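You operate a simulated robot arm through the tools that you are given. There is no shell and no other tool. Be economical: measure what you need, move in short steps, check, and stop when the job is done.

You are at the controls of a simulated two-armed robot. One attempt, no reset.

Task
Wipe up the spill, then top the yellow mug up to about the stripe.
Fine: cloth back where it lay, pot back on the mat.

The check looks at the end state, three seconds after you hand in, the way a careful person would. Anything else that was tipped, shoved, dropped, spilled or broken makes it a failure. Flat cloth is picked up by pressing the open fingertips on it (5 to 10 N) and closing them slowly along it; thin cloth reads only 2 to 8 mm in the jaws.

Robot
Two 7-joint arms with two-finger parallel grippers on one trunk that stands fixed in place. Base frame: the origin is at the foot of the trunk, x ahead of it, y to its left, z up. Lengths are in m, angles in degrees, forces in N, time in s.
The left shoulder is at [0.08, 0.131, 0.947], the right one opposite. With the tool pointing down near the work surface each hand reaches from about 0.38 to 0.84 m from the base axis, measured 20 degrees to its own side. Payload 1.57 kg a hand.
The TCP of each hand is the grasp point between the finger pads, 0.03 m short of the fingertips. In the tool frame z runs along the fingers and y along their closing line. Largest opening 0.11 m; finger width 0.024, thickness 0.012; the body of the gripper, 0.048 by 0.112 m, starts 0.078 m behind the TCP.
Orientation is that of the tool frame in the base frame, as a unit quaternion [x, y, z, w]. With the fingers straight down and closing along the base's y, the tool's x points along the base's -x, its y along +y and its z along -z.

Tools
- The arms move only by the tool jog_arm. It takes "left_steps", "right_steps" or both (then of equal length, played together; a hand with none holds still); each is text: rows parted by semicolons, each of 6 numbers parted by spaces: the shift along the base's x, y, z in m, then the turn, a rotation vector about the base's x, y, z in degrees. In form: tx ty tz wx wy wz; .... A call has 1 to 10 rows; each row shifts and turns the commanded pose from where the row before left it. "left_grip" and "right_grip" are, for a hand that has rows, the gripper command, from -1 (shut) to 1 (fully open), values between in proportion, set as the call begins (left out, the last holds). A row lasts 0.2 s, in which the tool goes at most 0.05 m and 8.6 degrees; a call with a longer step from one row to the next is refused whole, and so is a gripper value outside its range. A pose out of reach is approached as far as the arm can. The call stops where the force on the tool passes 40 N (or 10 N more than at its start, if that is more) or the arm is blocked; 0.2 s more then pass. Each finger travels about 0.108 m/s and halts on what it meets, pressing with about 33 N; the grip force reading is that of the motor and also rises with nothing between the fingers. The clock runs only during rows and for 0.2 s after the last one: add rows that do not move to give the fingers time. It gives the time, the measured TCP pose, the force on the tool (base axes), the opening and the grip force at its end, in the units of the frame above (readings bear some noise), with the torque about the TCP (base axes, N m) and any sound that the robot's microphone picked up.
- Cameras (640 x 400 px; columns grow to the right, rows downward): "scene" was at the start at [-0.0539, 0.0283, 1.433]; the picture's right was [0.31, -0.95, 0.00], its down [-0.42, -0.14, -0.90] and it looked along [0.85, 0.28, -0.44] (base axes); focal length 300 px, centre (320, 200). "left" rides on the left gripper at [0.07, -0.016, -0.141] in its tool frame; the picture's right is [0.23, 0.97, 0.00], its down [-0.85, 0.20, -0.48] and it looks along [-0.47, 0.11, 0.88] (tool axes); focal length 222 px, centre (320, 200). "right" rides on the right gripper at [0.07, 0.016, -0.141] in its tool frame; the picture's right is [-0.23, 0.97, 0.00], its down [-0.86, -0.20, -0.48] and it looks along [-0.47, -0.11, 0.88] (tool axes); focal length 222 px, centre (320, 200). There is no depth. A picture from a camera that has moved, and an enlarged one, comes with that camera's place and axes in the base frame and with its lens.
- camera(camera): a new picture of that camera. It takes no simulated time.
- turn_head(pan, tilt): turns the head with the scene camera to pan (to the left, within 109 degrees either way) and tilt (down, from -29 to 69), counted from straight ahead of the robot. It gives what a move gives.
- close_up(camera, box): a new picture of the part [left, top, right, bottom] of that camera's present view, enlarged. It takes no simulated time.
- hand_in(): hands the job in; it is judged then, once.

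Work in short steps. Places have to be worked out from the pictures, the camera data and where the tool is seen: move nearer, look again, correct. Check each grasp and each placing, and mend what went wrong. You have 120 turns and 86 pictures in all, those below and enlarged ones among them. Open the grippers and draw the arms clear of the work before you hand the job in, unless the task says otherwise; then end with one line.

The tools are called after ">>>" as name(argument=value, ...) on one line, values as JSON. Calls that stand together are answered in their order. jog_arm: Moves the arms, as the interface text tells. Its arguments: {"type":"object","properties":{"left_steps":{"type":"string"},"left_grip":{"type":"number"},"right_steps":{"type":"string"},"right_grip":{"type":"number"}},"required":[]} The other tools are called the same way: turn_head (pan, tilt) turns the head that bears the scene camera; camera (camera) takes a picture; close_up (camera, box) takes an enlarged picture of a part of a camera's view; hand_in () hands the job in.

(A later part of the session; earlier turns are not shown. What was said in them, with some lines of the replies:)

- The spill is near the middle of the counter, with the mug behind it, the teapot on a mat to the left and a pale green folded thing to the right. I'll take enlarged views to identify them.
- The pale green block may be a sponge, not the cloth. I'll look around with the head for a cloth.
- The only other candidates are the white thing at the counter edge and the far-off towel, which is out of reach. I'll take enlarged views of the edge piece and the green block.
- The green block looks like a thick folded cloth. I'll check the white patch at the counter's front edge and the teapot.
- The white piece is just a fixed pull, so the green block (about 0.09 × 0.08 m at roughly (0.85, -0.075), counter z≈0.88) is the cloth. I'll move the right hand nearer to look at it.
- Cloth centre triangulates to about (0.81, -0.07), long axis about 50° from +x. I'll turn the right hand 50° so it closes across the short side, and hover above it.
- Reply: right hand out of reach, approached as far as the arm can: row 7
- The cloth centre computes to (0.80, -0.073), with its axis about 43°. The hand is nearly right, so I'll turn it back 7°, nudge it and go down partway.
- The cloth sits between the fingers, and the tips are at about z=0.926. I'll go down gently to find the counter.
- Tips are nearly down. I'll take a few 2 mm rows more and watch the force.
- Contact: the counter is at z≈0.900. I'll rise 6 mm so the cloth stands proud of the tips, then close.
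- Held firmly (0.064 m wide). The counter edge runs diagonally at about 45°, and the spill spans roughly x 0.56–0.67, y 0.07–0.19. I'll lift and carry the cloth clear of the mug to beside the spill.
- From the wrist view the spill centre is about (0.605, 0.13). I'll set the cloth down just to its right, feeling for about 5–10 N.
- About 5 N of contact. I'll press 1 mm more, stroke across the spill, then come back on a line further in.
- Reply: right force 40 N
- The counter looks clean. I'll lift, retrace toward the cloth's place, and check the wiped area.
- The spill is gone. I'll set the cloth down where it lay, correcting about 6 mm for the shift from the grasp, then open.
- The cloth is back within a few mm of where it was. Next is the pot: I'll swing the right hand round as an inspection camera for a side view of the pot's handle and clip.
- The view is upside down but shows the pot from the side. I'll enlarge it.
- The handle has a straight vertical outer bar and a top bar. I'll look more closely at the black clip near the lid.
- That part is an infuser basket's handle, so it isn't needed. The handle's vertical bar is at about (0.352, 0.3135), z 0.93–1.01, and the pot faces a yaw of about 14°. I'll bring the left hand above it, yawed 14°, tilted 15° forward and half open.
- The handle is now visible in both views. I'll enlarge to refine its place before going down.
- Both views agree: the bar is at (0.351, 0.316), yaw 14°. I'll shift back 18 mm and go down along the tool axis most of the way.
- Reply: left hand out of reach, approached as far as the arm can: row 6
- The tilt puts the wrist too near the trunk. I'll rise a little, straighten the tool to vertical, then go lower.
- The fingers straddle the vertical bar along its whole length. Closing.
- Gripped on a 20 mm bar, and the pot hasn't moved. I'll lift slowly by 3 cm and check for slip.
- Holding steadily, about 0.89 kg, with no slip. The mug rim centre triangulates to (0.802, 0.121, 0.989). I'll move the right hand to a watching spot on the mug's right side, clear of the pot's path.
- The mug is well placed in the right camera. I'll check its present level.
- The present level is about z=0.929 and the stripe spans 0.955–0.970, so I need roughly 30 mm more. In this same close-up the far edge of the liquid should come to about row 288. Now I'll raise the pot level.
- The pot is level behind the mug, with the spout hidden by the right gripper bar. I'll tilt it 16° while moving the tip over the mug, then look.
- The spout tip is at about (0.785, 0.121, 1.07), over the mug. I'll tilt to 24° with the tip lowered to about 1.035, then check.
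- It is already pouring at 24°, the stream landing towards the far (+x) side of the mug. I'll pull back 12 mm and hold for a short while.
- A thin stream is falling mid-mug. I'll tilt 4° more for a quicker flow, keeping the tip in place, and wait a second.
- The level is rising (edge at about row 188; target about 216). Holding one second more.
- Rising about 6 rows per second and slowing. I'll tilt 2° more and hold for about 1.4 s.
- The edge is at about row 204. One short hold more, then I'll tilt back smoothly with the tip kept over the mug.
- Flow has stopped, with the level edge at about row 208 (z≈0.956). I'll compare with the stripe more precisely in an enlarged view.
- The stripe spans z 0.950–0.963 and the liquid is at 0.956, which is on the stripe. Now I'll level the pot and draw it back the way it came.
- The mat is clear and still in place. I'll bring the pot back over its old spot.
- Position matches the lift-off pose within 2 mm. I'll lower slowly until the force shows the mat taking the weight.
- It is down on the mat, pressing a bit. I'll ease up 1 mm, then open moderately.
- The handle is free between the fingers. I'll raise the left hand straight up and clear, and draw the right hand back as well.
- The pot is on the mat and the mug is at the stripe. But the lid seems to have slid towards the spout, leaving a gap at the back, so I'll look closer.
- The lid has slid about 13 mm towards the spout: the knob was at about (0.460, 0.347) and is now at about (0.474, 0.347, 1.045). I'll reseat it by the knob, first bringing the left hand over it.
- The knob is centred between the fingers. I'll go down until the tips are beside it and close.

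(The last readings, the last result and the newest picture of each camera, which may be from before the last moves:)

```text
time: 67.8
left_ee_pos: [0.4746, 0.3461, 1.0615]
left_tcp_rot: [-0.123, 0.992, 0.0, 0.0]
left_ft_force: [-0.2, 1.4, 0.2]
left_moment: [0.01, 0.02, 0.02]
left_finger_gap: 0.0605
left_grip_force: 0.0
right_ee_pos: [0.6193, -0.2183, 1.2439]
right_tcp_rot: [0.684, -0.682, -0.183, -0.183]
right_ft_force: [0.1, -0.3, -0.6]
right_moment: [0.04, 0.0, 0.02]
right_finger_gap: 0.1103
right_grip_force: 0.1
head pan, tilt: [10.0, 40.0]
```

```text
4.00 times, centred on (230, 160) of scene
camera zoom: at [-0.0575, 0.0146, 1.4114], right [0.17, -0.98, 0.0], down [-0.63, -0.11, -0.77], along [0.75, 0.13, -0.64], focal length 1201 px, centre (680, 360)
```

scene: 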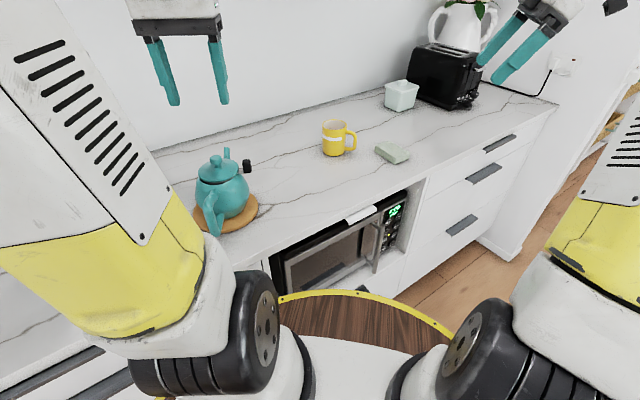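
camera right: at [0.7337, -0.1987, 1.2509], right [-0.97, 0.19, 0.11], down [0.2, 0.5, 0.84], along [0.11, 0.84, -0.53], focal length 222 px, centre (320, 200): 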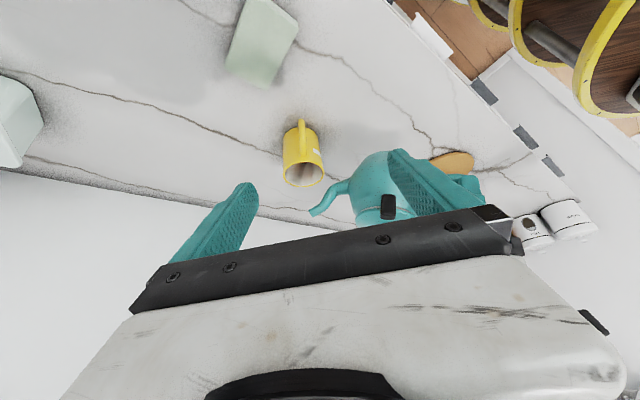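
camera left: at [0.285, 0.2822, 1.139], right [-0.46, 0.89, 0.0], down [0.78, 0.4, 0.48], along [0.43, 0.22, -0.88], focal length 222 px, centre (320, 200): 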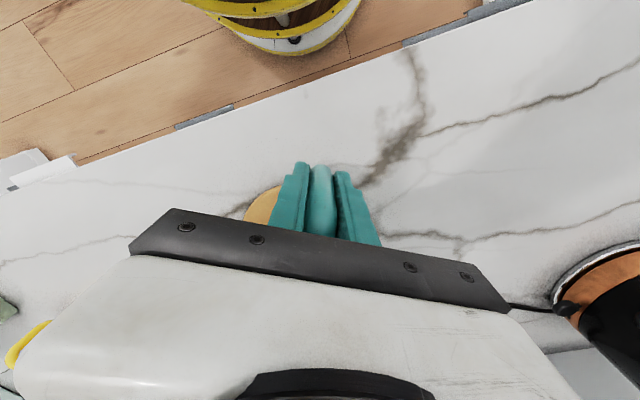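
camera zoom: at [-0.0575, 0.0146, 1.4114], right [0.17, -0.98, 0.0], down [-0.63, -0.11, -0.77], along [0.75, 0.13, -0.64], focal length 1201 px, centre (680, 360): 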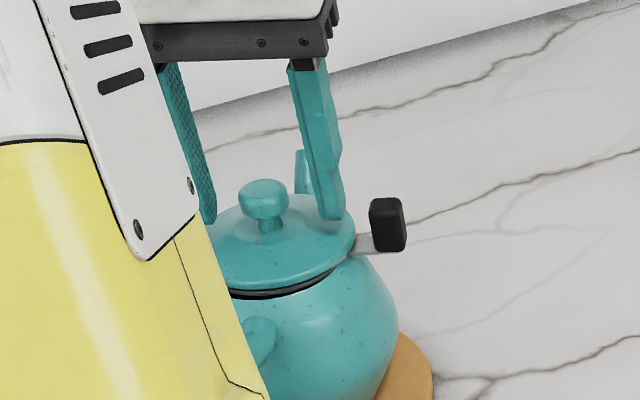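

The tips are level with the knob. Closing on it.

>>> jog_arm(left_steps="0 0 0 0 0 0;0 0 0 0 0 0;0 0 0 0 0 0", left_grip=-1)

>>> close_up(camera="scene", box=[180, 110, 280, 210])

```text
time: 68.6
left_ee_pos: [0.4728, 0.3473, 1.0606]
left_tcp_rot: [-0.122, 0.993, 0.0, 0.0]
left_ft_force: [-0.3, 0.4, 0.2]
left_moment: [-0.02, 0.06, 0.04]
left_finger_gap: 0.0256
left_grip_force: 32.9
right_ee_pos: [0.6191, -0.2181, 1.2461]
right_tcp_rot: [0.685, -0.681, -0.182, -0.183]
right_ft_force: [-0.2, -0.4, 1.1]
right_moment: [-0.01, -0.02, -0.01]
right_finger_gap: 0.1098
right_grip_force: 0.2
head pan, tilt: [10.0, 40.0]
```

```text
4.00 times, centred on (230, 160) of scene
camera zoom: at [-0.0575, 0.0147, 1.4114], right [0.17, -0.98, 0.0], down [-0.63, -0.11, -0.77], along [0.75, 0.13, -0.64], focal length 1201 px, centre (680, 360)
```

zoom: 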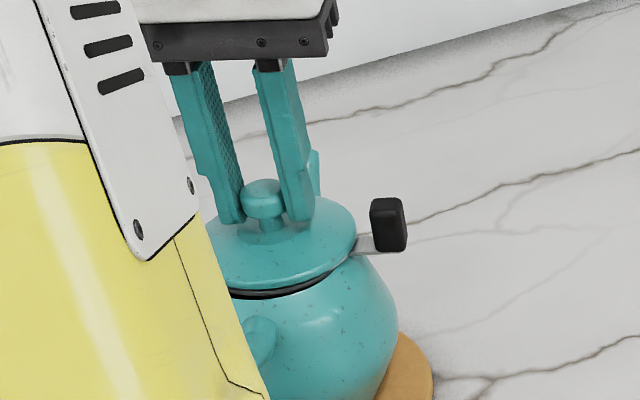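

Knob held (26 mm). I'll lift 4 mm, move back 12 mm along the pot's axis, and look from the wrist camera.

>>> jog_arm(left_steps="0 0 0.004 0 0 0;-0.006 -0.0015 0 0 0 0;-0.006 -0.0015 0 0 0 0;0 0 0 0 0 0")

>>> close_up(camera="left", box=[220, 80, 420, 220])

>>> close_up(camera="scene", box=[180, 110, 280, 210])

```text
time: 69.6
left_ee_pos: [0.4605, 0.3425, 1.0653]
left_tcp_rot: [-0.122, 0.993, 0.0, 0.0]
left_ft_force: [-0.3, 0.5, -0.4]
left_moment: [0.02, -0.05, 0.02]
left_finger_gap: 0.0257
left_grip_force: 32.6
right_ee_pos: [0.6196, -0.2185, 1.243]
right_tcp_rot: [0.685, -0.681, -0.184, -0.183]
right_ft_force: [0.6, -0.3, 0.0]
right_moment: [0.03, 0.0, 0.0]
right_finger_gap: 0.1099
right_grip_force: 0.0
head pan, tilt: [10.0, 40.0]
```

```text
2.86 times, centred on (320, 150) of left
camera zoom: at [0.3979, 0.3111, 1.2063], right [-0.46, 0.89, 0.0], down [0.78, 0.4, 0.48], along [0.43, 0.22, -0.88], focal length 635 px, centre (320, 343)
```

zoom: 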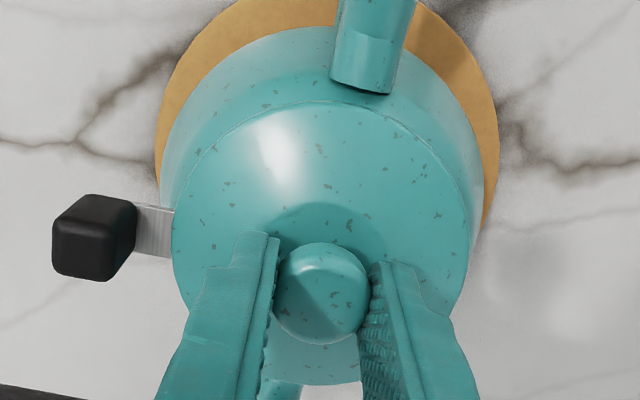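

```text
4.00 times, centred on (230, 160) of scene
camera zoom: at [-0.0575, 0.0147, 1.4114], right [0.17, -0.98, 0.0], down [-0.63, -0.11, -0.77], along [0.75, 0.13, -0.64], focal length 1201 px, centre (680, 360)
```

zoom: 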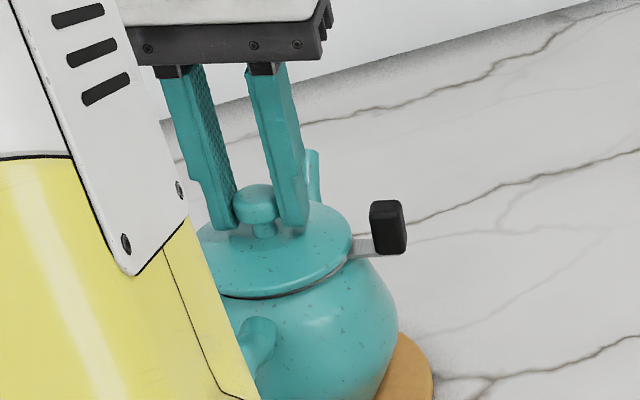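

The lid now looks centred on the body. I'll lower it onto its seat and watch the force.

>>> jog_arm(left_steps="0 0 -0.003 0 0 0;0 0 -0.002 0 0 0;0 0 0 0 0 0")

>>> close_up(camera="scene", box=[180, 110, 280, 210])

```text
time: 70.4
left_ee_pos: [0.4608, 0.3428, 1.0615]
left_tcp_rot: [-0.122, 0.993, 0.0, 0.0]
left_ft_force: [1.3, -0.8, 3.9]
left_moment: [-0.14, 0.0, -0.01]
left_finger_gap: 0.0258
left_grip_force: 33.0
right_ee_pos: [0.6194, -0.2188, 1.2446]
right_tcp_rot: [0.685, -0.681, -0.183, -0.184]
right_ft_force: [0.3, 0.4, 0.0]
right_moment: [0.02, 0.0, 0.03]
right_finger_gap: 0.1099
right_grip_force: 0.0
head pan, tilt: [10.0, 40.0]
```

```text
4.00 times, centred on (230, 160) of scene
camera zoom: at [-0.0576, 0.0146, 1.4114], right [0.17, -0.98, 0.0], down [-0.63, -0.11, -0.77], along [0.75, 0.13, -0.64], focal length 1201 px, centre (680, 360)
```

zoom: 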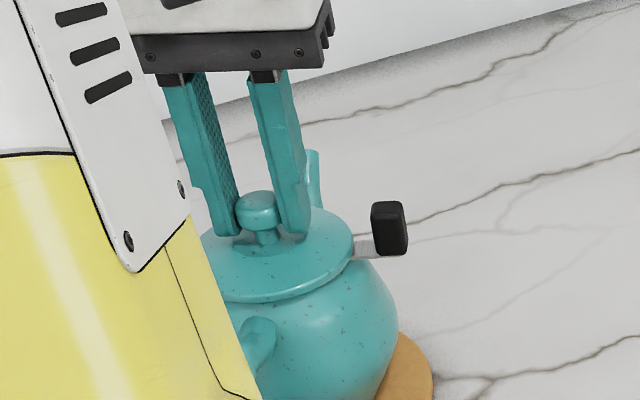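

Light contact at 4 N and no gap visible. I'll open and rise clear.

>>> jog_arm(left_steps="0 0 0 0 0 0;0 0 0 0 0 0;0 0 0 0 0 0", left_grip=0.1)

>>> jog_arm(left_steps="0 0 0.02 0 0 0;0 0 0.03 0 0 0;0 0 0.04 0 0 0;0 0 0.04 0 0 0;-0.02 0 0.03 0 0 0;-0.02 -0.01 0.02 0 0 0;0 0 0 0 0 0")

>>> close_up(camera="left", box=[240, 80, 400, 200])

>>> close_up(camera="scene", box=[180, 140, 270, 240])

```text
time: 71.2
left_ee_pos: [0.4613, 0.3446, 1.0612]
left_tcp_rot: [-0.121, 0.993, 0.0, 0.001]
left_ft_force: [-0.2, 0.5, 0.3]
left_moment: [-0.01, 0.02, 0.03]
left_finger_gap: 0.0607
left_grip_force: 0.1
right_ee_pos: [0.62, -0.2191, 1.245]
right_tcp_rot: [0.685, -0.681, -0.185, -0.183]
right_ft_force: [0.3, -0.5, -0.3]
right_moment: [-0.03, -0.01, 0.02]
right_finger_gap: 0.11
right_grip_force: 0.0
head pan, tilt: [10.0, 40.0]
```

```text
time: 73.0
left_ee_pos: [0.4038, 0.3217, 1.2051]
left_tcp_rot: [-0.114, 0.992, -0.009, -0.052]
left_ft_force: [0.3, -0.3, 0.2]
left_moment: [-0.01, 0.03, 0.02]
left_finger_gap: 0.0606
left_grip_force: 0.0
right_ee_pos: [0.6186, -0.2187, 1.245]
right_tcp_rot: [0.684, -0.682, -0.183, -0.183]
right_ft_force: [-0.4, -0.2, -1.3]
right_moment: [-0.01, 0.01, 0.02]
right_finger_gap: 0.1101
right_grip_force: 0.0
head pan, tilt: [10.0, 40.0]
stopped in row 7 (left hand): the arm was blocked; the commanded pose is now the measured one
```

```text
3.33 times, centred on (320, 140) of left
camera zoom: at [0.3545, 0.2946, 1.3524], right [-0.44, 0.9, 0.02], down [0.83, 0.4, 0.39], along [0.34, 0.19, -0.92], focal length 740 px, centre (320, 400)
```

zoom: 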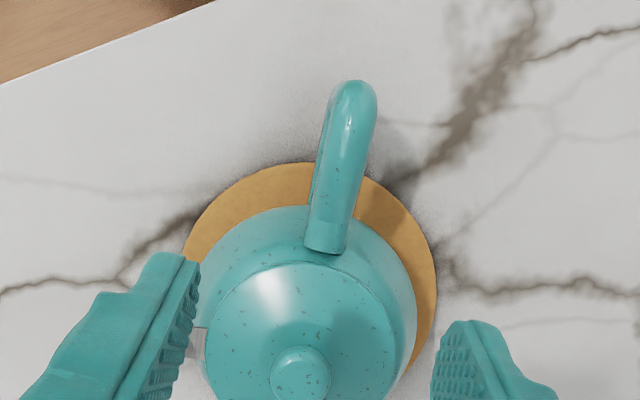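

```text
4.00 times, centred on (225, 190) of scene
camera zoom: at [-0.0575, 0.0148, 1.4114], right [0.17, -0.98, 0.0], down [-0.63, -0.11, -0.77], along [0.75, 0.13, -0.64], focal length 1201 px, centre (700, 240)
```

zoom: 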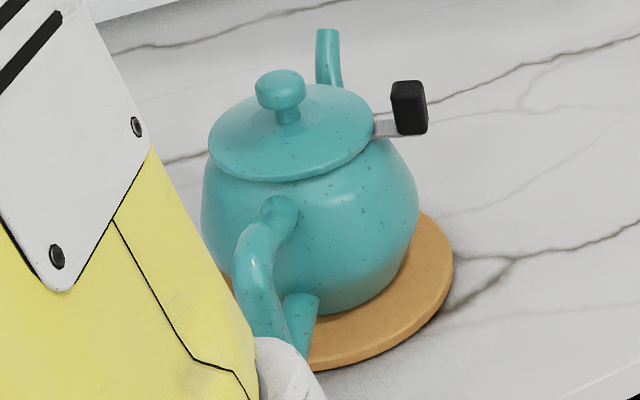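

The lid is fully seated again. The left arm stopped on some limit, so I'll look at the whole scene before moving it on.

>>> camera(camera="scene")

```text
9 pictures are left
```

scene: 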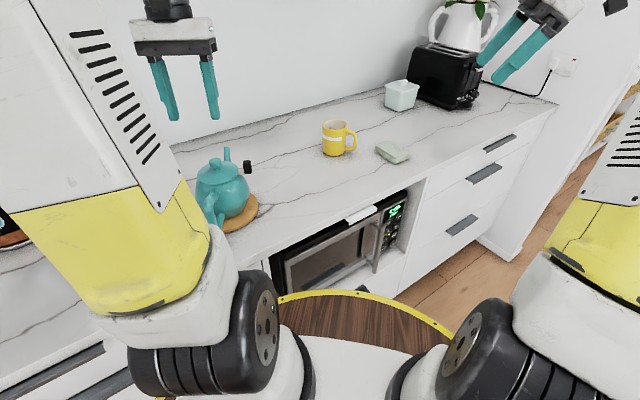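

Everything stands in order, and the hand is clear of the pot. I'll move the left arm towards its starting pose with gripper open.

>>> jog_arm(left_steps="0.01 -0.01 0.01 0 0 -3;0.01 -0.015 0.015 0 0 -4;0.01 -0.02 0.015 0 0 -4;0.01 -0.02 0.02 0 0 -3;0.01 -0.015 0.02 0 0 0;0 0 0 0 0 0", left_grip=1)

>>> close_up(camera="scene", box=[170, 80, 450, 250])

>>> turn_head(pan=50, tilt=30)

>>> camera(camera="scene")

```text
time: 74.4
left_ee_pos: [0.4537, 0.2412, 1.2865]
left_tcp_rot: [0.007, 0.999, -0.003, -0.052]
left_ft_force: [-0.5, -1.2, 0.4]
left_moment: [-0.01, -0.01, -0.03]
left_finger_gap: 0.11
left_grip_force: 0.1
right_ee_pos: [0.6208, -0.2191, 1.246]
right_tcp_rot: [0.684, -0.683, -0.182, -0.183]
right_ft_force: [0.1, -0.4, -0.6]
right_moment: [0.0, 0.0, 0.02]
right_finger_gap: 0.11
right_grip_force: 0.1
head pan, tilt: [10.0, 40.0]
```

```text
2.29 times, centred on (310, 165) of scene
camera zoom: at [-0.0573, 0.0145, 1.4114], right [0.17, -0.98, 0.0], down [-0.63, -0.11, -0.77], along [0.75, 0.13, -0.64], focal length 686 px, centre (343, 280)
```

zoom: 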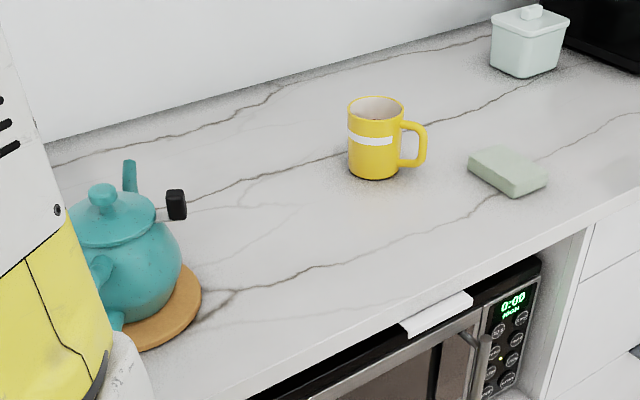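

```text
time: 75.4
left_ee_pos: [0.453, 0.2421, 1.2871]
left_tcp_rot: [0.008, 0.999, -0.003, -0.052]
left_ft_force: [0.6, 0.1, 0.9]
left_moment: [0.0, 0.0, 0.0]
left_finger_gap: 0.1101
left_grip_force: 0.1
right_ee_pos: [0.6199, -0.2184, 1.2442]
right_tcp_rot: [0.685, -0.682, -0.182, -0.183]
right_ft_force: [0.7, 0.7, 0.1]
right_moment: [0.0, 0.04, 0.03]
right_finger_gap: 0.1103
right_grip_force: 0.1
head pan, tilt: [50.0, 30.0]
```

```text
7 pictures are left
```

scene: 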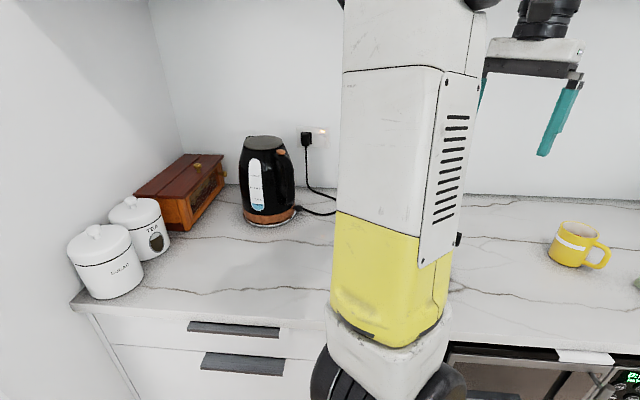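

The spill is gone, the mug is at the stripe, the pot is on its mat with the lid seated, the cloth is back in place, and both arms are clear. Handing in.

>>> hand_in()

```text
The job is handed in.
```

I wiped up the spill and filled the yellow mug to about its stripe; the cloth is back within a few mm of where it lay, and the pot is on its mat with the lid, which slid during the pour, reseated.
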